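You operate a simulated robot arm through the tools that you are given. There is no shell and no other tool.

You run a simulated two-armed robot. Do the job below in one go: nothing can be reset, and whatever is moved stays where it is left.

## Task
Test that the stop button stops the running lines.
Fine: Isolator on, start, hit stop, twist it free, reset, isolator off, in that order. Keep the door shut and the selector at HAND. Where these are worked on the way, their far stop is far enough and under half their travel is too little: isolator.

It is judged by the outcome, as a careful person would: the job done as asked, and still so three seconds after it is handed in. It fails if anything else is knocked over, pushed out of place, dropped, spilled or broken.

## Robot
Two 6-joint arms with two-finger parallel grippers on one trunk, on a base that drives. Base frame: it is fixed to the floor where the robot stands at the start and does not move with it; the origin is under the middle of the robot, x ahead of it, y to its left, z up. Readings come in m, rad, newtons and seconds.
The left shoulder is at the start at [0.06, 0.141, 0.849], the right one opposite. With the tool pointing down near the work surface each hand reaches from about 0.3 to 0.7 m from the robot's upright axis, wherever it stands, measured 20 degrees to its own side. Places, roughly: door of the blue cabinet [0.8, 0, 1]; isolator [0.5, 0, 0.7]; live lamp [0.8, -0.2, 0.7]; reset button [0.7, -0.4, 0.7]; selector [0.6, -0.2, 0.7]; start button [0.7, -0.3, 0.7]. Payload 3.43 kg a hand.
Tool frame (each hand has its own): the origin (TCP) lies between the finger pads and is the grasp point; the fingertips stand 0.03 m ahead of it; z points along the fingers, y is the line along which they close. The gripper opens to 0.094 m. The fingers are 0.028 m wide and 0.01 m thick; the gripper's body (0.05 by 0.096 m) begins 0.055 m behind the TCP.
Orientation is told as [roll, pitch, yaw] about the base's x, y, z axes, in that order, counted from this pose: with the fingers straight down and closing along the base's y, the tool's x points along the base's -x, its y along +y and its z along -z.

## Interface
- The arms move only by the tool step_arm. It takes "left_motion", "right_motion" or both (then of equal length, played together; a hand with none holds still); each is a list of rows, each a list of 7 numbers: the shift along the tool's x, y, z in m, then the turn, a rotation vector about the tool's x, y, z in rad, then the gripper command, from -1 (fully open) to 1 (shut), values between in proportion. In form: [[tx, ty, tz, wx, wy, wz, fingers], ...]. A call has 1 to 20 rows; each row shifts and turns the commanded pose from where the row before left it, along the tool's axes as they then stand. Rows are played at 5 a second. More than 0.05 m and 0.15 rad between two rows, or a gripper value outside its range, and nothing of the call is played. A pose out of reach is approached as far as the arm can. The call stops where the force on the tool passes 40 N (or 10 N more than at its start, if that is more) or the arm is blocked; 0.2 s more then pass. Each finger travels about 0.153 m/s and halts on what it meets, pressing with about 33 N; the grip force reading is that of the motor and also rises with nothing between the fingers. The clock runs only during rows and for 0.2 s after the last one: add rows that do not move to give the fingers time. It gives the time, the measured TCP pose, the force on the tool (base axes), the opening and the grip force at its end, in the units of the frame above (readings bear some noise), with the torque about the TCP (base axes, N m) and any sound that the robot's microphone picked up.
- Cameras (640 x 400 px; columns grow to the right, rows downward): "scene" is now at [0.1267, -0.0223, 1.4375]; the picture's right is [-0.32, -0.95, 0.00], its down [-0.79, 0.26, -0.55] and it looks along [0.52, -0.17, -0.84] (base axes); focal length 258 px, centre (320, 200). "left" rides on the left gripper at [0.076, -0.014, -0.103] in its tool frame; the picture's right is [0.18, 0.98, 0.00], its down [-0.75, 0.14, -0.64] and it looks along [-0.63, 0.12, 0.77] (tool axes); focal length 243 px, centre (320, 200). "right" rides on the right gripper at [0.076, 0.014, -0.102] in its tool frame; the picture's right is [-0.18, 0.98, 0.00], its down [-0.75, -0.14, -0.64] and it looks along [-0.63, -0.12, 0.77] (tool axes); focal length 243 px, centre (320, 200). There is no depth. A picture from a camera that has moved, and an enlarged one, comes with that camera's place and axes in the base frame and with its lens.
- snapshot(camera): a new picture of that camera. It takes no simulated time.
- lift_body(by): slides the trunk up (or, below 0, down) by that many m; the arms and the scene camera ride with it, the base frame stays. It gives what a move gives, with no picture.
- roll_base(legs): drives the robot by 1 to 6 legs, each [ahead, left, turn to the left] in m, m and rad, along the robot's own axes; the way and the turn of a leg run together, so that a leg with both is an arc; at most 1.5 m and 3.142 rad a leg. The arms and the cameras ride along, it lands a little off, and it stops where it bumps. It gives what a move gives.
- head_to(pan, tilt): turns the head with the scene camera to pan (to the left, within 1.501 rad either way) and tilt (down, from -0.506 to 1.204), counted from straight ahead of the robot. It gives what a move gives.
- close_up(camera, box): a new picture of the part [left, top, right, bottom] of that camera's present view, enlarged. It takes no simulated time.
- job_done(): hands the job in; it is judged then, once.

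Nothing tells you exact positions but the pictures and the camera data. Unless the task says otherwise, let go and move clear before handing in.

The tools are called as a command line: name --argument value ..., lists and objects as JSON in quotes. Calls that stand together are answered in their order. step_arm: Moves the arms, as the interface text tells. Its arguments: {"type":"object","properties":{"left_motion":{"type":"array"},"right_motion":{"type":"array"}},"required":[]} The other tools are called the same way: lift_body (by) slides the trunk up or down; roll_base (legs) drives the base; head_to (pan, tilt) turns the head that bears the scene camera; snapshot (camera) takes a picture; close_up (camera, box) takes an enlarged picture of a part of a camera's view; job_done () hands the job in.

At the start:

```text
clock: 0.0
left_position: [0.4196, -0.0046, 1.0882]
left_tool_rot: [0.001, -0.001, 0.0]
left_ft_force: [0.7, 0.8, -0.3]
left_torque: [-0.01, 0.03, 0.02]
left_finger_gap: 0.0941
left_finger_force: 0.1
right_position: [0.3676, -0.4498, 1.0173]
right_tool_rot: [0.0, 0.001, 0.0]
right_ft_force: [0.0, 0.4, 0.4]
right_torque: [-0.01, 0.02, 0.0]
right_finger_gap: 0.0941
right_finger_force: 0.1
trunk travel left (down, up): [-0.425, 0.165]
robot x, y, heading: [0.0018, 0.0003, 0.004]
head pan, tilt: [-0.321, 0.99]
```

scene: 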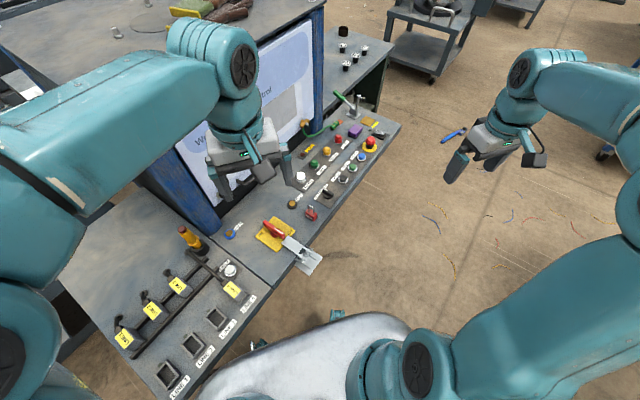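
right: 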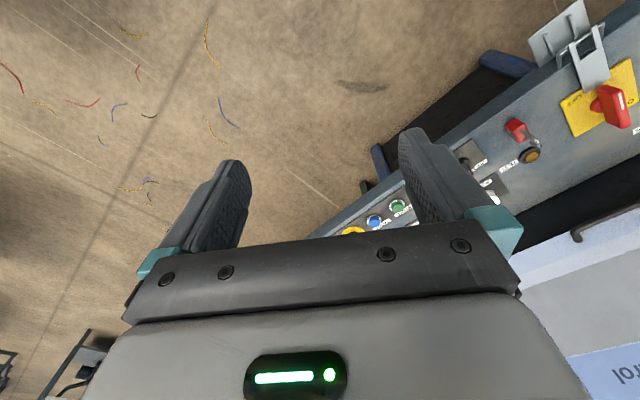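
left: 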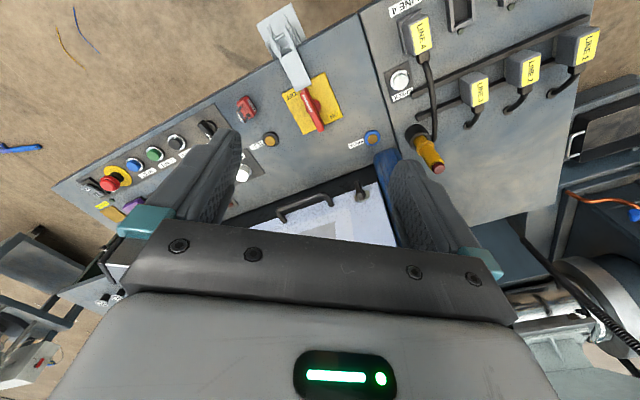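

I see a sloped or flat control panel with an isolator (red handle on yellow plate), a row of buttons and lamps, and a mushroom stop button at the far end. I'll look closer before moving anything.

close_up --camera "scene" --box '[270, 80, 430, 220]'

close_up --camera "scene" --box '[200, 180, 360, 290]'

close_up --camera "scene" --box '[90, 210, 280, 400]'

close_up --camera "left" --box '[220, 0, 420, 180]'

```text
2.86 times, centred on (350, 150) of scene
camera zoom: at [0.1267, -0.0223, 1.4375], right [-0.32, -0.95, 0.0], down [-0.79, 0.26, -0.55], along [0.52, -0.17, -0.84], focal length 737 px, centre (234, 343)
```

zoom: 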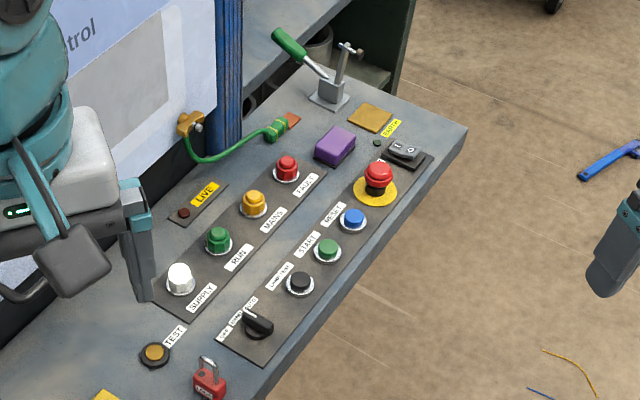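

```text
3.64 times, centred on (280, 235) of scene
camera zoom: at [0.1267, -0.0223, 1.4375], right [-0.32, -0.95, 0.0], down [-0.79, 0.26, -0.55], along [0.52, -0.17, -0.84], focal length 938 px, centre (466, 73)
```

zoom: 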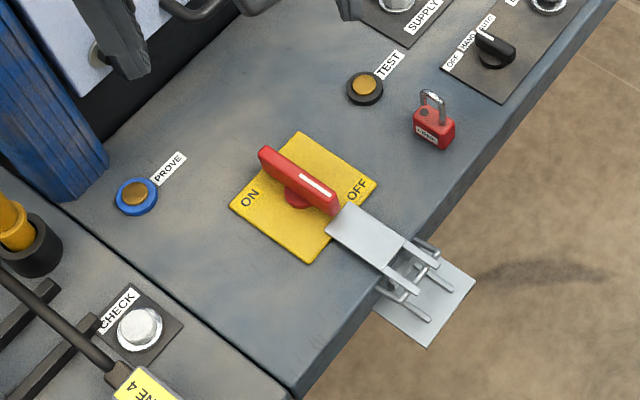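

```text
2.11 times, centred on (185, 305) of scene
camera zoom: at [0.1267, -0.0223, 1.4375], right [-0.32, -0.95, 0.0], down [-0.79, 0.26, -0.55], along [0.52, -0.17, -0.84], focal length 543 px, centre (604, -21)
```

zoom: 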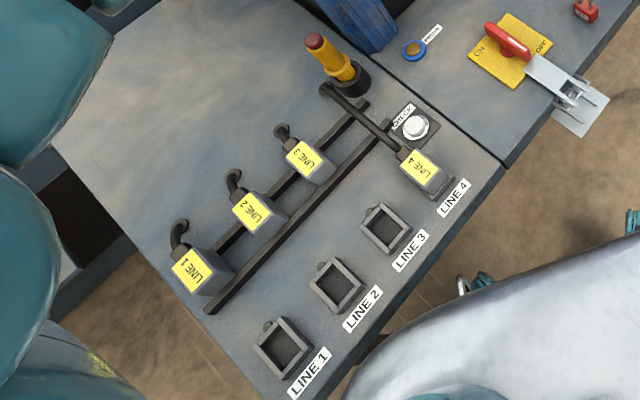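

```text
2.22 times, centred on (320, 90) of left
camera zoom: at [0.343, -0.0186, 1.1901], right [-0.18, 0.98, 0.0], down [0.75, 0.14, 0.64], along [0.63, 0.12, -0.77], focal length 539 px, centre (320, 444)
```

zoom: 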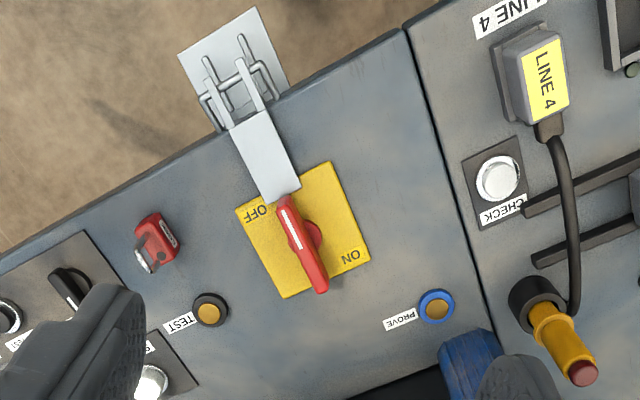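

The isolator's red handle sits next to a metal hasp plate, and the panel is turned about 0.6 rad relative to me, with the stop mushroom out at about (0.74, -0.42). I'll look around the floor and base before driving closer to face the panel.

head_to --pan -1.2 --tilt 0.9

snapshot --camera "scene"

head_to --pan -0.6 --tilt 1.2

snapshot --camera "scene"

head_to --pan 0.6 --tilt 0.9

snapshot --camera "scene"

head_to --pan -0.5 --tilt 0.5

snapshot --camera "scene"

```text
clock: 1.2
left_position: [0.4198, -0.0036, 1.0873]
left_tool_rot: [-0.001, -0.002, 0.0]
left_ft_force: [0.1, 0.9, 0.3]
left_torque: [0.01, 0.04, 0.03]
left_finger_gap: 0.094
left_finger_force: 0.1
right_position: [0.3671, -0.4506, 1.0161]
right_tool_rot: [0.0, 0.0, 0.0]
right_ft_force: [-0.2, -0.3, 0.5]
right_torque: [0.01, 0.0, 0.0]
right_finger_gap: 0.094
right_finger_force: 0.1
trunk travel left (down, up): [-0.425, 0.165]
robot x, y, heading: [-0.0009, 0.0013, -0.004]
head pan, tilt: [-1.201, 0.901]
```

```text
taken
camera scene: at [0.0867, -0.0703, 1.4441], right [-0.93, -0.36, 0.0], down [-0.28, 0.73, -0.62], along [0.23, -0.58, -0.78], focal length 258 px, centre (320, 200)
```

scene: 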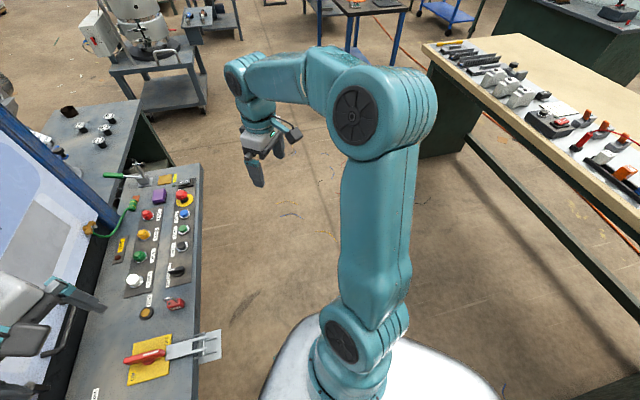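

```text
clock: 2.2
left_position: [0.4198, -0.0041, 1.0872]
left_tool_rot: [-0.001, -0.003, 0.0]
left_ft_force: [0.0, 0.4, 0.3]
left_torque: [0.02, 0.01, -0.01]
left_finger_gap: 0.0941
left_finger_force: 0.0
right_position: [0.3671, -0.4494, 1.0174]
right_tool_rot: [0.001, 0.0, 0.001]
right_ft_force: [0.1, 0.7, 0.0]
right_torque: [0.01, -0.03, -0.03]
right_finger_gap: 0.094
right_finger_force: 0.0
trunk travel left (down, up): [-0.425, 0.165]
robot x, y, heading: [-0.0036, 0.005, -0.001]
head pan, tilt: [-0.6, 1.201]
```

```text
taken
camera scene: at [0.1056, -0.0317, 1.4243], right [-0.57, -0.82, 0.0], down [-0.77, 0.53, -0.36], along [0.3, -0.21, -0.93], focal length 258 px, centre (320, 200)
```

scene: 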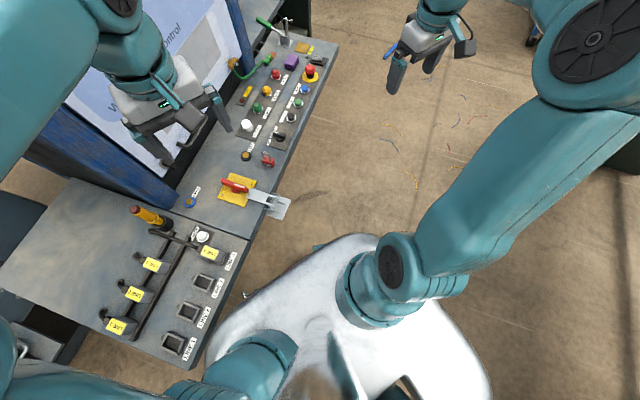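

```text
clock: 3.6
left_position: [0.4194, -0.0035, 1.0877]
left_tool_rot: [-0.001, 0.0, 0.001]
left_ft_force: [-0.4, -0.1, 0.0]
left_torque: [-0.04, 0.0, -0.01]
left_finger_gap: 0.0941
left_finger_force: 0.2
right_position: [0.3687, -0.449, 1.0167]
right_tool_rot: [0.001, 0.001, 0.002]
right_ft_force: [-0.9, 0.5, 0.2]
right_torque: [0.0, 0.02, 0.0]
right_finger_gap: 0.0941
right_finger_force: 0.0
trunk travel left (down, up): [-0.425, 0.165]
robot x, y, heading: [0.0017, 0.0015, -0.006]
head pan, tilt: [0.6, 0.901]
```

```text
taken
camera scene: at [0.1218, 0.0426, 1.444], right [0.56, -0.83, 0.0], down [-0.65, -0.44, -0.62], along [0.51, 0.35, -0.78], focal length 258 px, centre (320, 200)
```

scene: 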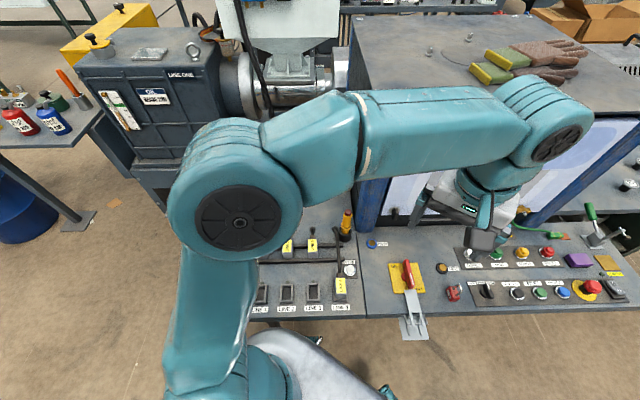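

```text
clock: 4.9
left_position: [0.4198, -0.004, 1.0885]
left_tool_rot: [-0.003, -0.003, -0.001]
left_ft_force: [-1.4, -0.3, 0.2]
left_torque: [0.0, -0.02, -0.01]
left_finger_gap: 0.0942
left_finger_force: 0.1
right_position: [0.3664, -0.4501, 1.0163]
right_tool_rot: [-0.001, 0.0, 0.0]
right_ft_force: [-0.5, -0.6, 0.1]
right_torque: [-0.02, -0.03, 0.04]
right_finger_gap: 0.0936
right_finger_force: 0.1
trunk travel left (down, up): [-0.425, 0.165]
robot x, y, heading: [-0.003, 0.0008, -0.002]
head pan, tilt: [-0.499, 0.499]
```

```text
taken
camera scene: at [0.1394, -0.0435, 1.4779], right [-0.48, -0.88, 0.0], down [-0.42, 0.23, -0.88], along [0.77, -0.42, -0.48], focal length 258 px, centre (320, 200)
```

scene: 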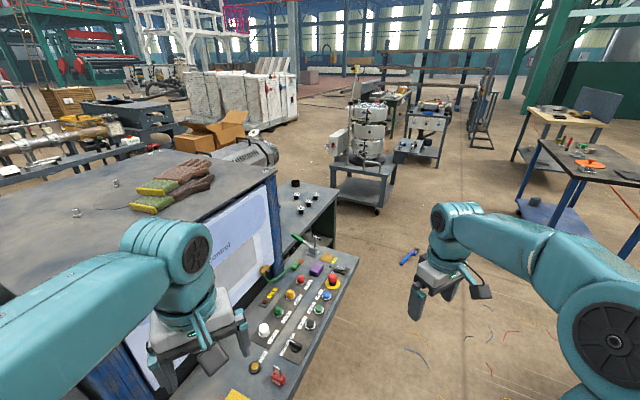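

The panel is a flat desk facing about 0.6 rad to my left, with floor clear to my right and a bench about 0.75 m behind. I'll slide right, turn to face the panel, then slide along so the isolator is at my left hand and the stop at my right.

roll_base --legs '[[0.0, -0.3, 0.0], [0.0, 0.0, 0.61], [0.06, -0.27, 0.0]]'

head_to --pan 0.0 --tilt 0.95

snapshot --camera "scene"

snapshot --camera "left"

snapshot --camera "right"

```text
clock: 17.1
left_position: [0.5547, -0.259, 1.0876]
left_tool_rot: [-0.003, -0.005, 0.607]
left_ft_force: [0.0, -0.5, -0.5]
left_torque: [0.05, -0.03, -0.02]
left_finger_gap: 0.0941
left_finger_force: 0.1
right_position: [0.7651, -0.6546, 1.0172]
right_tool_rot: [-0.002, 0.0, 0.608]
right_ft_force: [-0.6, 0.2, 0.2]
right_torque: [0.03, -0.03, 0.02]
right_finger_gap: 0.094
right_finger_force: 0.1
trunk travel left (down, up): [-0.425, 0.165]
robot x, y, heading: [0.2113, -0.4951, 0.604]
head pan, tilt: [-0.499, 0.499]
```

```text
clock: 18.0
left_position: [0.555, -0.2582, 1.088]
left_tool_rot: [-0.002, -0.001, 0.608]
left_ft_force: [0.4, -0.3, -0.1]
left_torque: [0.01, 0.01, -0.02]
left_finger_gap: 0.0941
left_finger_force: 0.0
right_position: [0.7661, -0.6538, 1.0165]
right_tool_rot: [0.001, 0.0, 0.608]
right_ft_force: [-0.9, -0.2, 0.0]
right_torque: [0.03, 0.03, 0.01]
right_finger_gap: 0.0942
right_finger_force: 0.1
trunk travel left (down, up): [-0.425, 0.165]
robot x, y, heading: [0.2078, -0.4933, 0.61]
head pan, tilt: [0.0, 0.949]
```

```text
taken
camera scene: at [0.3179, -0.42, 1.4405], right [0.57, -0.82, 0.0], down [-0.67, -0.46, -0.58], along [0.48, 0.33, -0.81], focal length 258 px, centre (320, 200)
```

scene: 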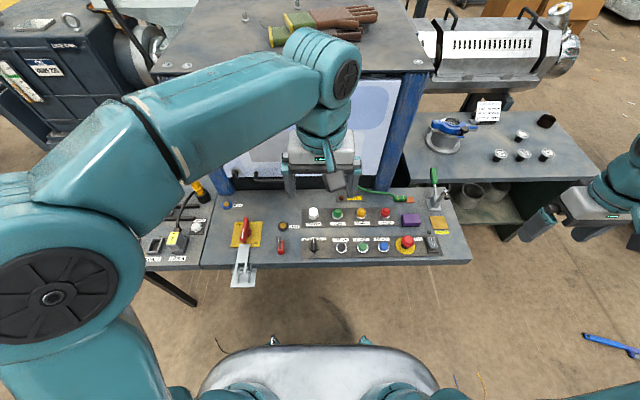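

```text
taken
camera left: at [0.4998, -0.3138, 1.1905], right [-0.71, 0.7, 0.0], down [0.54, 0.55, 0.64], along [0.45, 0.46, -0.77], focal length 243 px, centre (320, 200)
```

left: 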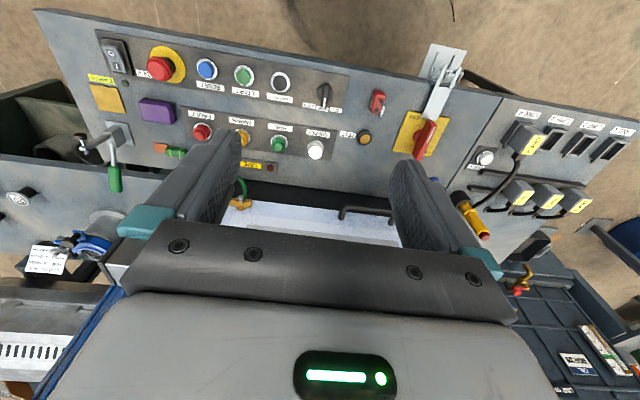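

```text
taken
camera right: at [0.696, -0.685, 1.1193], right [-0.41, 0.91, 0.0], down [0.7, 0.31, 0.64], along [0.59, 0.26, -0.77], focal length 243 px, centre (320, 200)
```

right: 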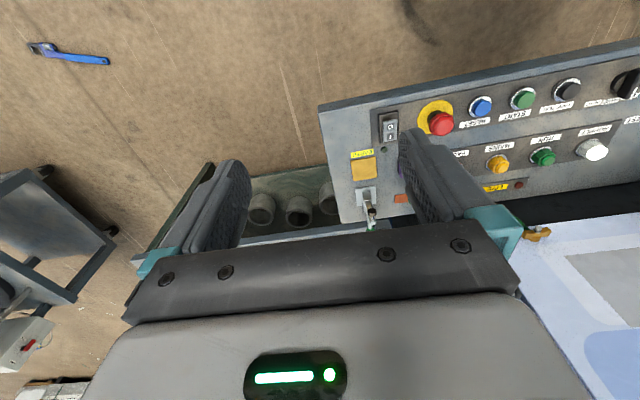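

I'm now facing the panel with isolator left-of-centre and stop on the right. I'll zoom in on the isolator and the button row.

close_up --camera "scene" --box '[200, 190, 300, 290]'

close_up --camera "scene" --box '[295, 190, 475, 270]'

close_up --camera "left" --box '[360, 30, 480, 180]'

close_up --camera "left" --box '[80, 20, 400, 180]'

close_up --camera "right" --box '[320, 50, 640, 240]'

```text
4.00 times, centred on (250, 240) of scene
camera zoom: at [0.3179, -0.42, 1.4405], right [0.57, -0.82, 0.0], down [-0.67, -0.46, -0.58], along [0.48, 0.33, -0.81], focal length 1032 px, centre (600, 40)
```

zoom: 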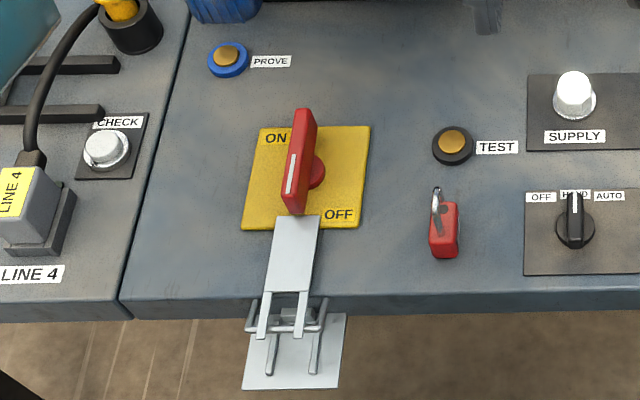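

```text
3.56 times, centred on (385, 230) of scene
camera zoom: at [0.3179, -0.42, 1.4405], right [0.57, -0.82, 0.0], down [-0.67, -0.46, -0.58], along [0.48, 0.33, -0.81], focal length 917 px, centre (89, 93)
```

zoom: 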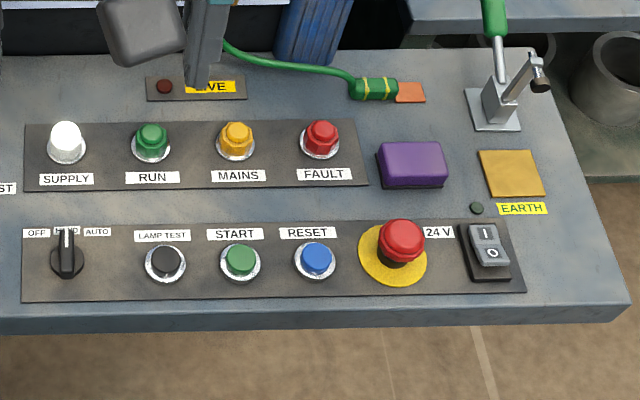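

```text
2.67 times, centred on (420, 105) of left
camera zoom: at [0.4998, -0.3138, 1.1905], right [-0.71, 0.7, 0.0], down [0.54, 0.55, 0.64], along [0.45, 0.46, -0.77], focal length 647 px, centre (53, 453)
```

zoom: 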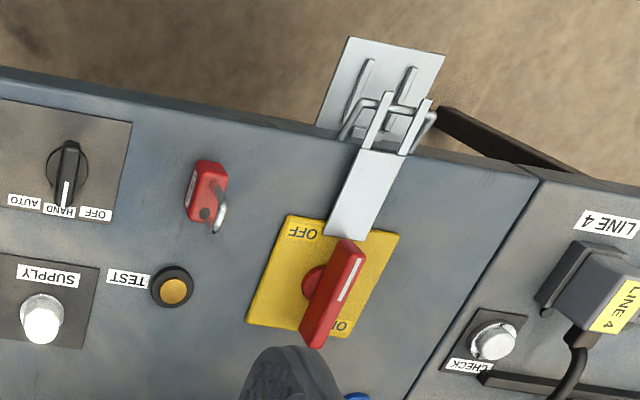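

```text
2.00 times, centred on (240, 100) of left
camera zoom: at [0.4998, -0.3138, 1.1905], right [-0.71, 0.7, 0.0], down [0.54, 0.55, 0.64], along [0.45, 0.46, -0.77], focal length 485 px, centre (480, 400)
```

zoom: 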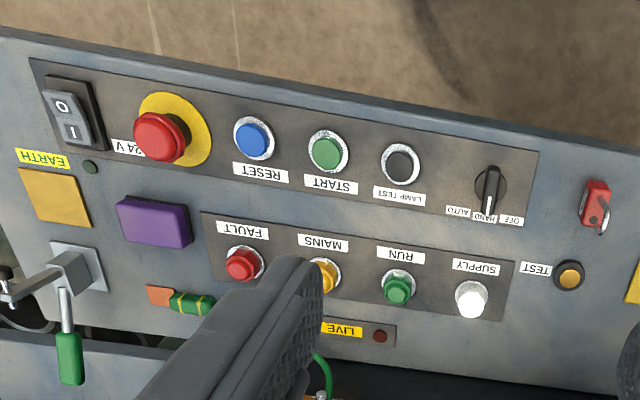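

```text
2.00 times, centred on (480, 145) of right
camera zoom: at [0.696, -0.685, 1.1193], right [-0.41, 0.91, 0.0], down [0.7, 0.31, 0.64], along [0.59, 0.26, -0.77], focal length 485 px, centre (0, 310)
```

zoom: 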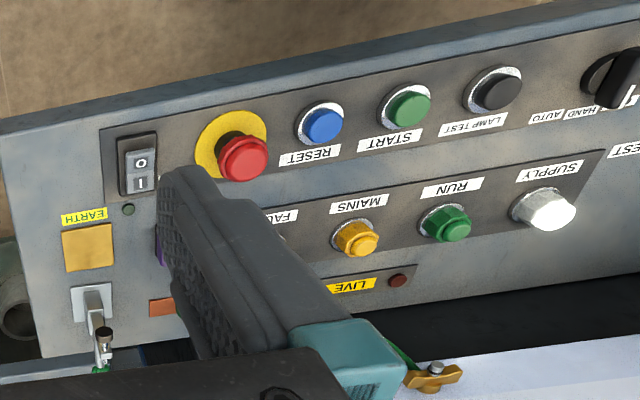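

The isolator's pointer end faces me beside "OFF", with a hasp strap near its tip; start (green) and reset (blue) are to the right of the selector, then the red mushroom stop. I'll bring the left hand above the isolator and the right above START to view them closely.

step_arm --left_motion '[[-0.006, 0.0294, 0.0213, 0, 0, 0, -1], [-0.006, 0.0294, 0.0213, 0, 0, 0, -1], [-0.006, 0.0294, 0.0213, 0, 0, 0, -1], [-0.006, 0.0294, 0.0213, 0, 0, 0, -1], [-0.006, 0.0294, 0.0213, 0, 0, 0, -1], [-0.006, 0.0294, 0.0213, 0, 0, 0, -1], [-0.006, 0.0294, 0.0213, 0, 0, 0, -1], [-0.006, 0.0294, 0.0213, 0, 0, 0, -1], [0, 0, 0, 0, 0, 0, -1]]' --right_motion '[[-0.0137, 0.0396, 0.012, 0, 0, 0, -1], [-0.0137, 0.0396, 0.012, 0, 0, 0, -1], [-0.0137, 0.0396, 0.012, 0, 0, 0, -1], [-0.0137, 0.0396, 0.012, 0, 0, 0, -1], [-0.0137, 0.0396, 0.012, 0, 0, 0, -1], [-0.0137, 0.0396, 0.012, 0, 0, 0, -1], [-0.0137, 0.0396, 0.012, 0, 0, 0, -1], [-0.0137, 0.0396, 0.012, 0, 0, 0, -1], [0, 0, 0, 0, 0, 0, -1]]'

snapshot --camera "left"

snapshot --camera "right"

snapshot --camera "scene"

```text
clock: 20.0
left_position: [0.4595, -0.039, 0.919]
left_tool_rot: [0.0, -0.003, 0.607]
left_ft_force: [0.0, -0.8, 0.5]
left_torque: [0.03, -0.02, 0.0]
left_finger_gap: 0.0941
left_finger_force: 0.1
right_position: [0.675, -0.3302, 0.9214]
right_tool_rot: [0.003, -0.002, 0.606]
right_ft_force: [0.9, -0.3, -0.6]
right_torque: [0.0, -0.01, -0.05]
right_finger_gap: 0.0939
right_finger_force: 0.0
trunk travel left (down, up): [-0.425, 0.165]
robot x, y, heading: [0.2102, -0.4925, 0.609]
head pan, tilt: [0.0, 0.949]
```

```text
taken
camera left: at [0.4046, -0.0947, 1.0211], right [-0.71, 0.7, 0.0], down [0.54, 0.54, 0.64], along [0.45, 0.46, -0.76], focal length 243 px, centre (320, 200)
```

left: 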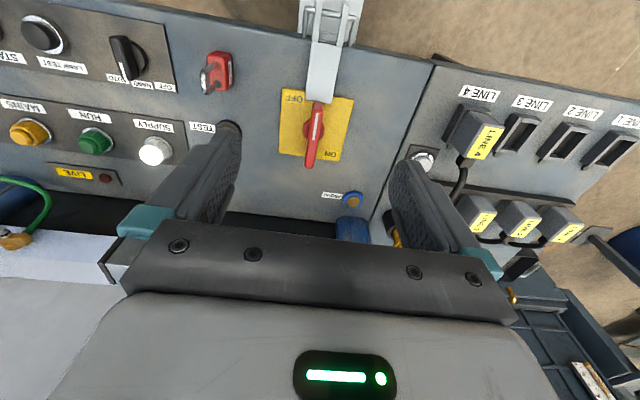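

```text
taken
camera right: at [0.6054, -0.3623, 1.0235], right [-0.41, 0.91, 0.0], down [0.7, 0.31, 0.64], along [0.59, 0.26, -0.77], focal length 243 px, centre (320, 200)
```

right: 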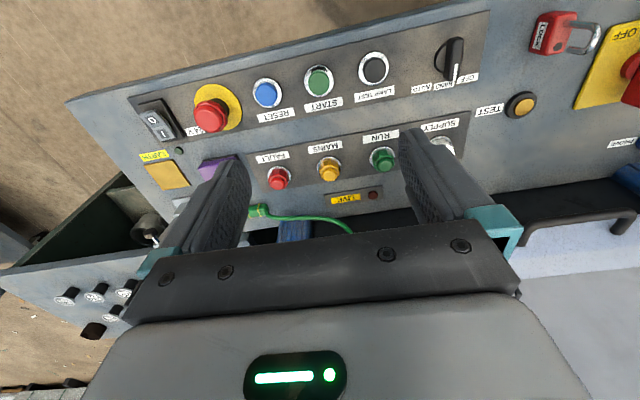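

```text
taken
camera scene: at [0.3181, -0.4221, 1.4406], right [0.57, -0.82, 0.0], down [-0.67, -0.46, -0.58], along [0.48, 0.33, -0.81], focal length 258 px, centre (320, 200)
```

scene: 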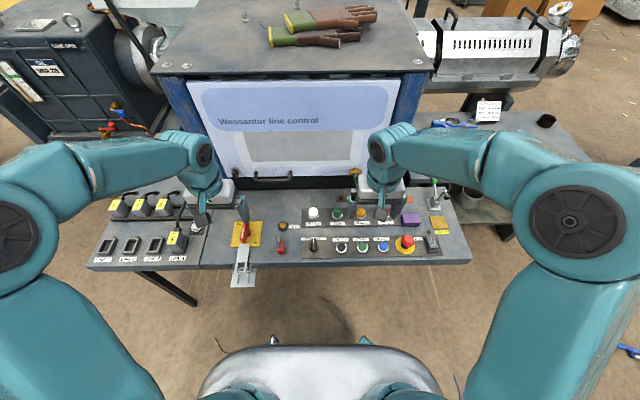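

close_up --camera "left" --box '[250, 0, 390, 190]'

close_up --camera "right" --box '[120, 20, 440, 210]'

close_up --camera "scene" --box '[210, 200, 270, 295]'

```text
2.11 times, centred on (320, 95) of left
camera zoom: at [0.4046, -0.0947, 1.0211], right [-0.71, 0.7, 0.0], down [0.54, 0.54, 0.64], along [0.45, 0.46, -0.76], focal length 511 px, centre (320, 421)
```

zoom: 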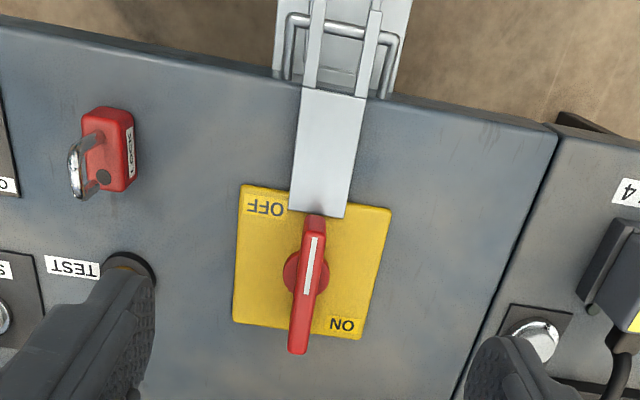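

```text
2.00 times, centred on (280, 115) of right
camera zoom: at [0.6054, -0.3623, 1.0235], right [-0.41, 0.91, 0.0], down [0.7, 0.31, 0.64], along [0.59, 0.26, -0.77], focal length 485 px, centre (400, 370)
```

zoom: 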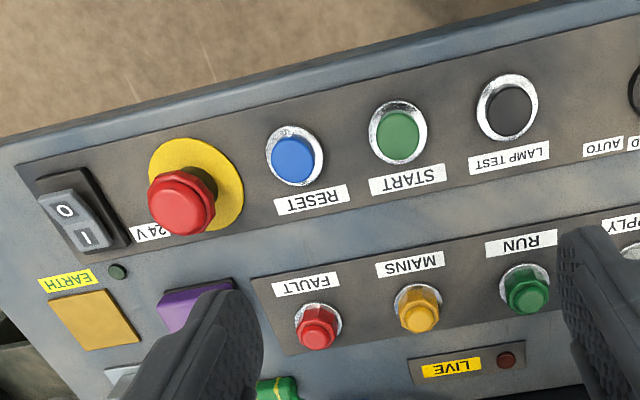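

```text
4.21 times, centred on (240, 248) of scene
camera zoom: at [0.3181, -0.4221, 1.4406], right [0.57, -0.82, 0.0], down [-0.67, -0.46, -0.58], along [0.48, 0.33, -0.81], focal length 1086 px, centre (657, 0)
```

zoom: 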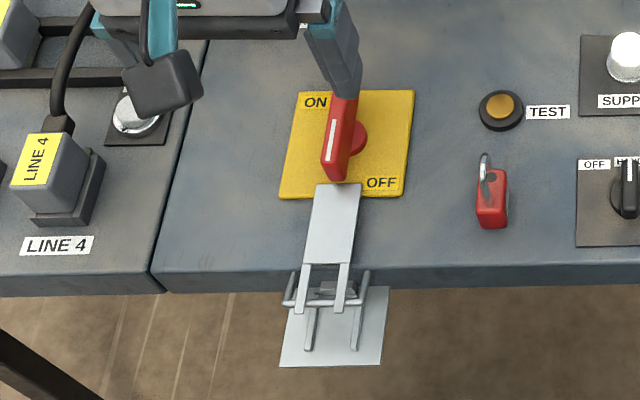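

The isolator pointer is at the OFF side and the hasp strap ends right at its tip. I'll bring the left camera lower and nearer to see whether the strap catches the handle.

step_arm --left_motion '[[0.035, 0.0, 0.02, 0, 0, 0, -1], [0.035, 0.0, 0.02, 0, 0, 0, -1], [0.035, 0.0, 0.02, 0, 0, 0, -1], [0, 0, 0, 0, 0, 0, -1]]'

close_up --camera "left" --box '[220, 30, 420, 230]'

snapshot --camera "left"

```text
clock: 21.0
left_position: [0.3745, -0.0966, 0.8542]
left_tool_rot: [0.0, -0.002, 0.608]
left_ft_force: [0.2, 0.5, 0.0]
left_torque: [-0.04, 0.01, 0.02]
left_finger_gap: 0.0939
left_finger_force: 0.1
right_position: [0.6758, -0.3289, 0.9205]
right_tool_rot: [0.0, 0.0, 0.608]
right_ft_force: [0.2, -0.2, -0.2]
right_torque: [0.0, 0.01, -0.01]
right_finger_gap: 0.0938
right_finger_force: 0.0
trunk travel left (down, up): [-0.425, 0.165]
robot x, y, heading: [0.2091, -0.4956, 0.607]
head pan, tilt: [0.0, 0.949]
```

```text
2.00 times, centred on (320, 130) of left
camera zoom: at [0.3196, -0.1519, 0.9567], right [-0.71, 0.7, 0.0], down [0.54, 0.55, 0.64], along [0.45, 0.46, -0.77], focal length 485 px, centre (320, 340)
```

zoom: 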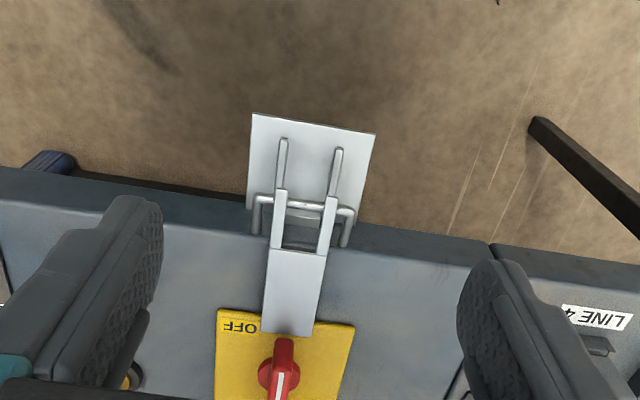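

```text
taken
camera left: at [0.3196, -0.1519, 0.9567], right [-0.71, 0.7, 0.0], down [0.54, 0.55, 0.64], along [0.45, 0.46, -0.77], focal length 243 px, centre (320, 200)
```

left: 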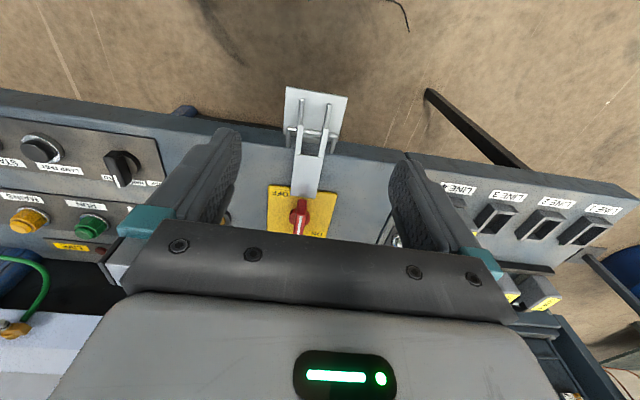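

The strap seems to lie flat on the panel, but the angle hides its height. I'll tilt the left hand for a lower side-on look at the handle tip and strap.

step_arm --left_motion '[[0.02, 0.0, 0.03, 0, 0, 0, -1], [0, 0, 0, 0, -0.15, 0, -1], [0, 0, 0, 0, -0.15, 0, -1], [0, 0, 0, 0, -0.15, 0, -1], [0, 0, 0, 0, -0.1, 0, -1], [0, 0, 0, 0, 0, 0, -1]]'

snapshot --camera "left"

close_up --camera "left" --box '[220, 60, 420, 260]'

```text
clock: 22.4
left_position: [0.4029, -0.0653, 0.8307]
left_tool_rot: [-0.002, -0.548, 0.608]
left_ft_force: [-0.7, 0.3, -0.2]
left_torque: [0.0, 0.0, 0.01]
left_finger_gap: 0.094
left_finger_force: 0.1
left hand out of reach, approached as far as the arm can: row 3, 4, 5
right_position: [0.6749, -0.3295, 0.92]
right_tool_rot: [-0.001, 0.0, 0.608]
right_ft_force: [0.2, 0.2, 0.8]
right_torque: [0.03, -0.03, -0.01]
right_finger_gap: 0.0942
right_finger_force: 0.0
trunk travel left (down, up): [-0.425, 0.165]
robot x, y, heading: [0.2107, -0.4923, 0.611]
head pan, tilt: [0.0, 0.949]
```

```text
taken
camera left: at [0.3119, -0.1437, 0.8791], right [-0.69, 0.72, -0.1], down [0.17, 0.29, 0.94], along [0.7, 0.63, -0.32], focal length 243 px, centre (320, 200)
```

left: 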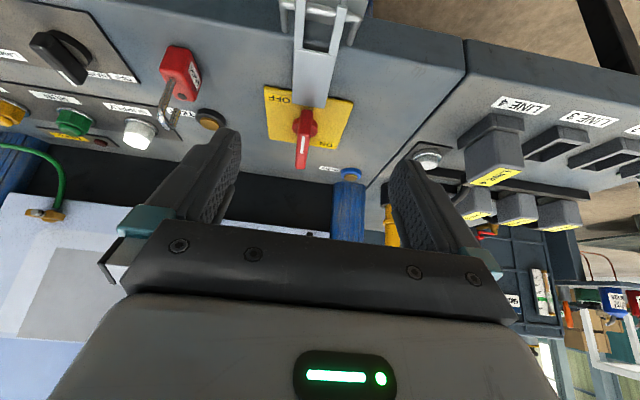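

```text
2.00 times, centred on (320, 160) of left
camera zoom: at [0.3119, -0.1437, 0.8791], right [-0.69, 0.72, -0.1], down [0.17, 0.29, 0.94], along [0.7, 0.63, -0.32], focal length 485 px, centre (320, 280)
```

zoom: 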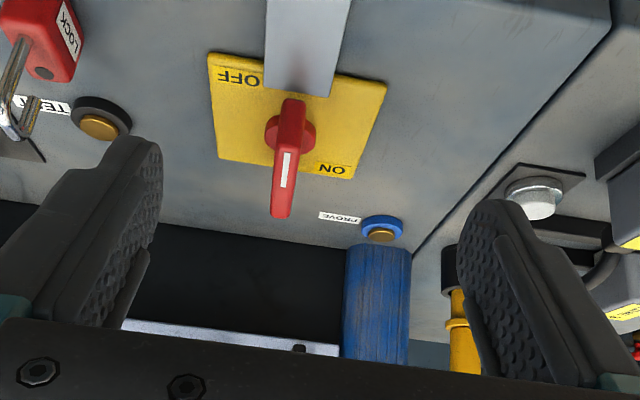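

The strap lies flat near panel level with no side walls, so it doesn't hold the handle; the bar is about 8 cm long, top near z = 0.744, pivot near (0.507, -0.004). I'll level the left hand, centre it above the isolator, and test the wrist turn in free air.

step_arm --left_motion '[[0, 0, 0, 0, 0.15, 0, -1], [0, 0, 0, 0, 0.15, 0, -1], [0, 0, 0, 0, 0.15, 0, -1], [0, 0, 0, 0, 0.1, 0, -1], [-0.036, 0, -0.006, 0, 0, 0, -1], [-0.036, 0, -0.006, 0, 0, 0, -1], [-0.036, 0, -0.006, 0, 0, 0, -1], [-0.036, 0, -0.006, 0, 0, 0, -1], [-0.036, 0, -0.006, 0, 0, 0, -1], [0, 0, 0, 0, 0, 0, -1]]'

snapshot --camera "left"

close_up --camera "left" --box '[240, 80, 400, 240]'

```text
clock: 24.6
left_position: [0.5494, 0.038, 0.8648]
left_tool_rot: [-0.003, -0.005, 0.607]
left_ft_force: [-0.1, 0.0, -0.4]
left_torque: [0.02, -0.01, 0.01]
left_finger_gap: 0.094
left_finger_force: 0.0
right_position: [0.675, -0.3296, 0.9198]
right_tool_rot: [-0.001, -0.002, 0.609]
right_ft_force: [0.0, -0.2, -1.0]
right_torque: [-0.03, 0.0, -0.01]
right_finger_gap: 0.0939
right_finger_force: 0.1
trunk travel left (down, up): [-0.425, 0.165]
robot x, y, heading: [0.2063, -0.4951, 0.605]
head pan, tilt: [0.0, 0.949]
```

```text
taken
camera left: at [0.4942, -0.0171, 0.9669], right [-0.71, 0.7, 0.0], down [0.54, 0.55, 0.64], along [0.45, 0.46, -0.77], focal length 243 px, centre (320, 200)
```

left: 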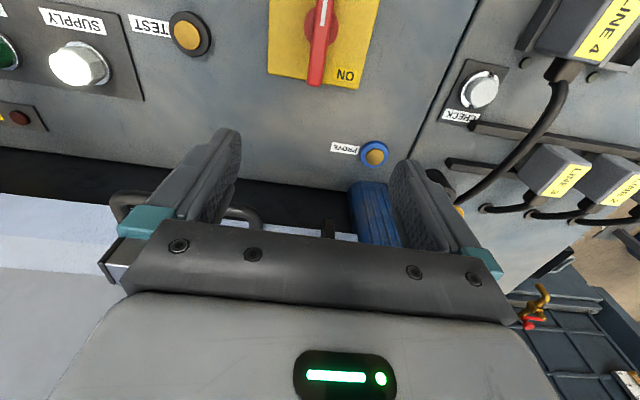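

```text
2.50 times, centred on (320, 160) of left
camera zoom: at [0.4942, -0.0171, 0.9669], right [-0.71, 0.7, 0.0], down [0.54, 0.55, 0.64], along [0.45, 0.46, -0.77], focal length 606 px, centre (320, 300)
```

zoom: 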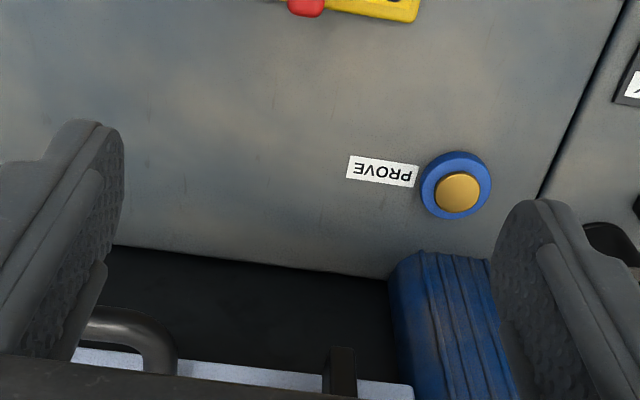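

The hand ended about 6 cm too far ahead, so I'll shift back over the pivot and look straight at it, then test the wrist turn.

step_arm --left_motion '[[0.03, -0.005, 0, 0, 0, 0, -1], [0.0288, -0.0053, 0, 0, 0, 0, -1], [0, 0, 0, 0, 0, 0, -1]]'

close_up --camera "left" --box '[220, 30, 420, 210]'

close_up --camera "scene" --box '[200, 180, 300, 280]'

close_up --camera "right" --box '[480, 0, 640, 160]'

```text
clock: 25.4
left_position: [0.5054, -0.003, 0.8629]
left_tool_rot: [-0.002, -0.002, 0.608]
left_ft_force: [0.4, -0.3, -0.6]
left_torque: [0.0, -0.01, -0.02]
left_finger_gap: 0.0941
left_finger_force: 0.0
right_position: [0.675, -0.3302, 0.9205]
right_tool_rot: [0.0, -0.001, 0.606]
right_ft_force: [-0.3, -0.5, 0.5]
right_torque: [-0.02, -0.03, 0.01]
right_finger_gap: 0.094
right_finger_force: 0.0
trunk travel left (down, up): [-0.425, 0.165]
robot x, y, heading: [0.2081, -0.4958, 0.604]
head pan, tilt: [0.0, 0.949]
```

```text
2.22 times, centred on (320, 120) of left
camera zoom: at [0.4512, -0.0585, 0.9659], right [-0.71, 0.7, 0.0], down [0.54, 0.55, 0.64], along [0.45, 0.46, -0.77], focal length 539 px, centre (320, 378)
```

zoom: 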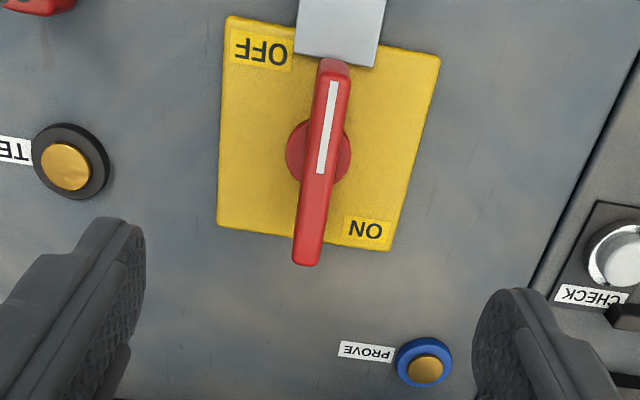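

```text
4.00 times, centred on (250, 230) of scene
camera zoom: at [0.3181, -0.4193, 1.4404], right [0.57, -0.82, 0.0], down [-0.67, -0.46, -0.58], along [0.48, 0.33, -0.81], focal length 1032 px, centre (600, 80)
```

zoom: 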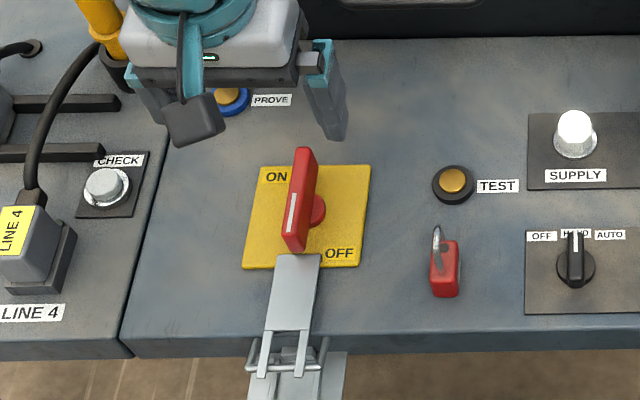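

```text
2.50 times, centred on (560, 80) of right
camera zoom: at [0.6056, -0.3608, 1.0233], right [-0.41, 0.91, 0.0], down [0.7, 0.31, 0.64], along [0.59, 0.26, -0.77], focal length 606 px, centre (-280, 500)
```

zoom: 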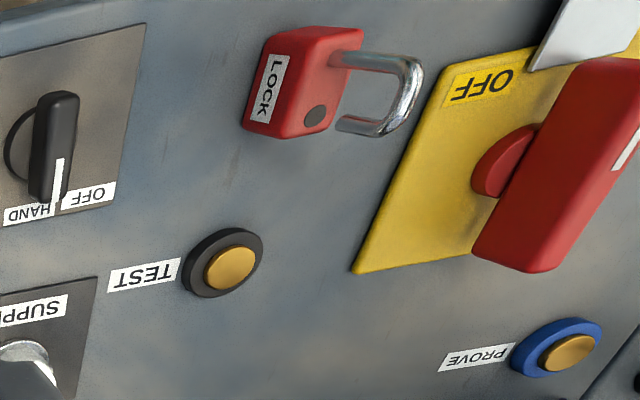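

The TCP is right over the pivot. I'll test the full clockwise wrist turn in free air to see that it's reachable.

step_arm --left_motion '[[0, 0, 0, 0, 0, 0.15, -1], [0, 0, 0, 0, 0, 0.15, -1], [0, 0, 0, 0, 0, 0.15, -1], [0, 0, 0, 0, 0, 0.15, -1], [0, 0, 0, 0, 0, 0.15, -1], [0, 0, 0, 0, 0, 0.15, -1], [0, 0, 0, 0, 0, 0.15, -1], [0, 0, 0, 0, 0, 0.15, -1], [0, 0, 0, 0, 0, 0.15, -1], [0, 0, 0, 0, 0, 0.15, -1], [0, 0, 0, 0, 0, 0.15, -1], [0, 0, 0, 0, 0, 0, -1]]'

```text
clock: 28.0
left_position: [0.507, -0.0032, 0.8624]
left_tool_rot: [0.001, -0.003, -1.043]
left_ft_force: [0.0, -0.4, 0.1]
left_torque: [-0.03, -0.01, -0.01]
left_finger_gap: 0.0939
left_finger_force: 0.1
right_position: [0.6751, -0.3299, 0.9213]
right_tool_rot: [0.0, 0.001, 0.608]
right_ft_force: [-0.2, 0.5, -0.7]
right_torque: [0.02, 0.0, -0.01]
right_finger_gap: 0.094
right_finger_force: 0.1
trunk travel left (down, up): [-0.425, 0.165]
robot x, y, heading: [0.2077, -0.4948, 0.606]
head pan, tilt: [0.0, 0.949]
```

The wrist reaches the full turn. I'll turn back, align with the panel, and lower the open fingers around the bar.

step_arm --left_motion '[[0, 0, 0, 0, 0, -0.15, -1], [0, 0, 0, 0, 0, -0.15, -1], [0, 0, 0, 0, 0, -0.15, -1], [0, 0, 0, 0, 0, -0.15, -1], [0, 0, 0, 0, 0, -0.15, -1], [0, 0, 0, 0, 0, -0.15, -1], [0, 0, 0, 0, 0, -0.15, -1], [0, 0, 0, 0, 0, -0.15, -1], [0, 0, 0, 0, 0, -0.15, -1], [0, 0, 0, 0, 0, -0.15, -1], [0, 0, 0, 0, 0, -0.15, -1], [0, 0, 0, 0, 0, -0.038, -1], [0, 0, 0.035, 0, 0, 0, -1], [0, 0, 0.035, 0, 0, 0, -1], [0, 0, 0.02, 0, 0, 0, -1], [0, 0, 0.018, 0, 0, 0, -1], [0, 0, 0, 0, 0, 0, -1]]'

snapshot --camera "left"

close_up --camera "scene" --box '[200, 180, 300, 280]'

close_up --camera "right" --box '[480, 0, 640, 160]'

```text
clock: 31.6
left_position: [0.5069, -0.0036, 0.7535]
left_tool_rot: [-0.002, -0.006, 0.645]
left_ft_force: [-0.9, 0.0, -0.7]
left_torque: [0.0, 0.03, -0.02]
left_finger_gap: 0.094
left_finger_force: 0.0
right_position: [0.6758, -0.3293, 0.9215]
right_tool_rot: [0.001, 0.001, 0.607]
right_ft_force: [-0.2, 0.5, 0.3]
right_torque: [0.04, 0.01, 0.0]
right_finger_gap: 0.094
right_finger_force: 0.1
trunk travel left (down, up): [-0.425, 0.165]
robot x, y, heading: [0.2139, -0.4955, 0.611]
head pan, tilt: [0.0, 0.949]
```

```text
taken
camera left: at [0.4539, -0.0613, 0.8564], right [-0.74, 0.67, 0.0], down [0.52, 0.57, 0.64], along [0.44, 0.47, -0.77], focal length 243 px, centre (320, 200)
```

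left: 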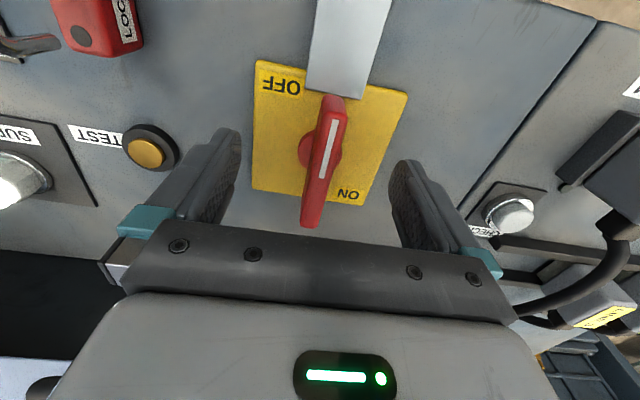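

```text
4.00 times, centred on (250, 230) of scene
camera zoom: at [0.3178, -0.4198, 1.4405], right [0.57, -0.82, 0.0], down [-0.67, -0.46, -0.58], along [0.48, 0.33, -0.81], focal length 1032 px, centre (600, 80)
```

zoom: 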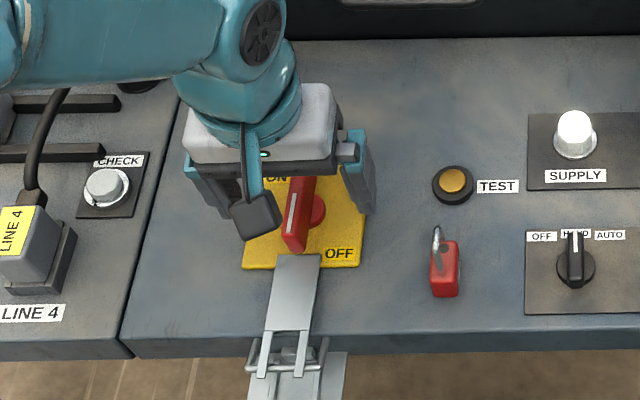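

```text
2.50 times, centred on (560, 80) of right
camera zoom: at [0.6053, -0.3611, 1.0235], right [-0.41, 0.91, 0.0], down [0.7, 0.31, 0.64], along [0.59, 0.26, -0.77], focal length 606 px, centre (-280, 500)
```

zoom: 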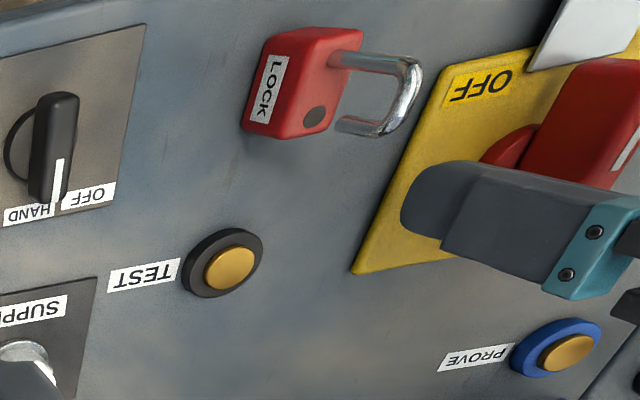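

The fingers straddle the bar with its centre on the TCP. I'll close on it and check the grip.

step_arm --left_motion '[[0, 0, 0, 0, 0, 0, 1], [0, 0, 0, 0, 0, 0, 1], [0, 0, 0, 0, 0, 0, 1]]'

close_up --camera "left" --box '[200, 50, 440, 250]'

```text
clock: 32.4
left_position: [0.5071, -0.0033, 0.7546]
left_tool_rot: [-0.001, -0.001, 0.644]
left_ft_force: [-3.0, 2.0, -0.7]
left_torque: [0.37, -0.11, -0.92]
left_finger_gap: 0.0126
left_finger_force: 45.0
right_position: [0.6762, -0.3295, 0.92]
right_tool_rot: [0.0, 0.003, 0.607]
right_ft_force: [-0.3, 0.3, 0.5]
right_torque: [-0.02, 0.02, 0.01]
right_finger_gap: 0.0943
right_finger_force: 0.2
trunk travel left (down, up): [-0.425, 0.165]
robot x, y, heading: [0.2083, -0.4914, 0.607]
head pan, tilt: [0.0, 0.949]
```

```text
2.00 times, centred on (320, 150) of left
camera zoom: at [0.4537, -0.0608, 0.8564], right [-0.74, 0.68, 0.0], down [0.52, 0.56, 0.64], along [0.44, 0.47, -0.77], focal length 485 px, centre (320, 300)
```

zoom: 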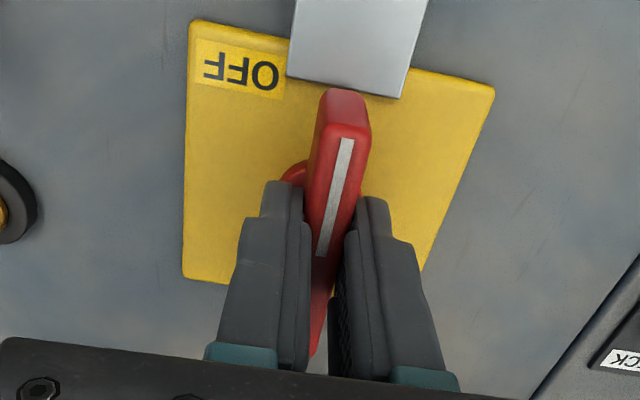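

The bar is firmly gripped (gap 12.6 mm). I'll begin turning it clockwise a little and check that it follows.

step_arm --left_motion '[[0, 0, 0, 0, 0, 0.1, 1], [0, 0, 0, 0, 0, 0.1, 1], [0, 0, 0, 0, 0, 0.1, 1]]'

close_up --camera "left" --box '[200, 50, 440, 250]'

close_up --camera "scene" --box '[200, 180, 300, 280]'

```text
clock: 33.2
left_position: [0.5061, -0.0025, 0.753]
left_tool_rot: [-0.001, -0.001, 0.344]
left_ft_force: [-11.2, 6.1, -8.9]
left_torque: [0.74, -1.06, 0.04]
left_finger_gap: 0.0128
left_finger_force: 44.9
right_position: [0.6743, -0.3287, 0.9203]
right_tool_rot: [-0.002, 0.0, 0.606]
right_ft_force: [-0.6, -0.4, 0.0]
right_torque: [-0.05, 0.0, 0.01]
right_finger_gap: 0.0943
right_finger_force: 0.0
trunk travel left (down, up): [-0.425, 0.165]
robot x, y, heading: [0.2096, -0.4945, 0.606]
head pan, tilt: [0.0, 0.949]
```

```text
2.00 times, centred on (320, 150) of left
camera zoom: at [0.4388, -0.0419, 0.8564], right [-0.51, 0.86, 0.0], down [0.66, 0.39, 0.64], along [0.56, 0.32, -0.77], focal length 485 px, centre (320, 300)
```

zoom: 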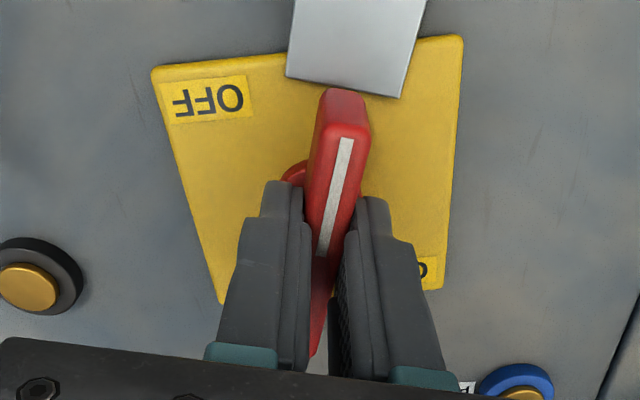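

```text
4.00 times, centred on (250, 230) of scene
camera zoom: at [0.3171, -0.4182, 1.4403], right [0.57, -0.82, 0.0], down [-0.67, -0.46, -0.58], along [0.48, 0.33, -0.81], focal length 1032 px, centre (600, 80)
```

zoom: 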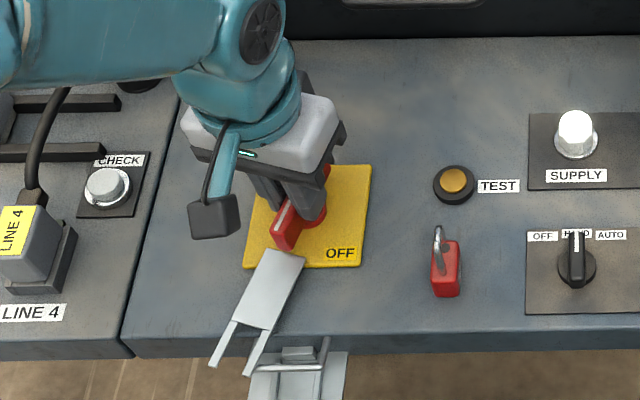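

The metal strap turns together with the handle — it's the handle's own lock arm — and the handle turns easily clockwise. I'll continue in modest steps, watching forces and clearances.

step_arm --left_motion '[[0, 0, 0, 0, 0, 0.1, 1], [0, 0, 0, 0, 0, 0.1, 1], [0, 0, 0, 0, 0, 0.1, 1], [0, 0, 0, 0, 0, 0.1, 1], [0, 0, 0, 0, 0, 0.1, 1]]'

close_up --camera "scene" --box '[180, 180, 300, 280]'

```text
clock: 34.4
left_position: [0.505, -0.0015, 0.7542]
left_tool_rot: [-0.001, -0.001, -0.158]
left_ft_force: [-18.5, 20.6, -7.3]
left_torque: [0.66, 1.62, 0.08]
left_finger_gap: 0.0126
left_finger_force: 45.3
right_position: [0.6749, -0.3285, 0.9212]
right_tool_rot: [0.0, -0.001, 0.607]
right_ft_force: [0.4, 0.3, 0.3]
right_torque: [0.02, 0.0, 0.05]
right_finger_gap: 0.0943
right_finger_force: 0.2
trunk travel left (down, up): [-0.425, 0.165]
robot x, y, heading: [0.2109, -0.4936, 0.607]
head pan, tilt: [0.0, 0.949]
```

```text
4.00 times, centred on (240, 230) of scene
camera zoom: at [0.3167, -0.4167, 1.4404], right [0.57, -0.82, 0.0], down [-0.67, -0.46, -0.58], along [0.48, 0.33, -0.81], focal length 1032 px, centre (640, 80)
```

zoom: 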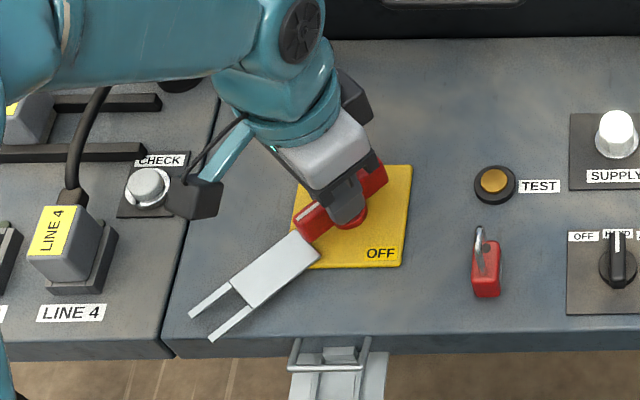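

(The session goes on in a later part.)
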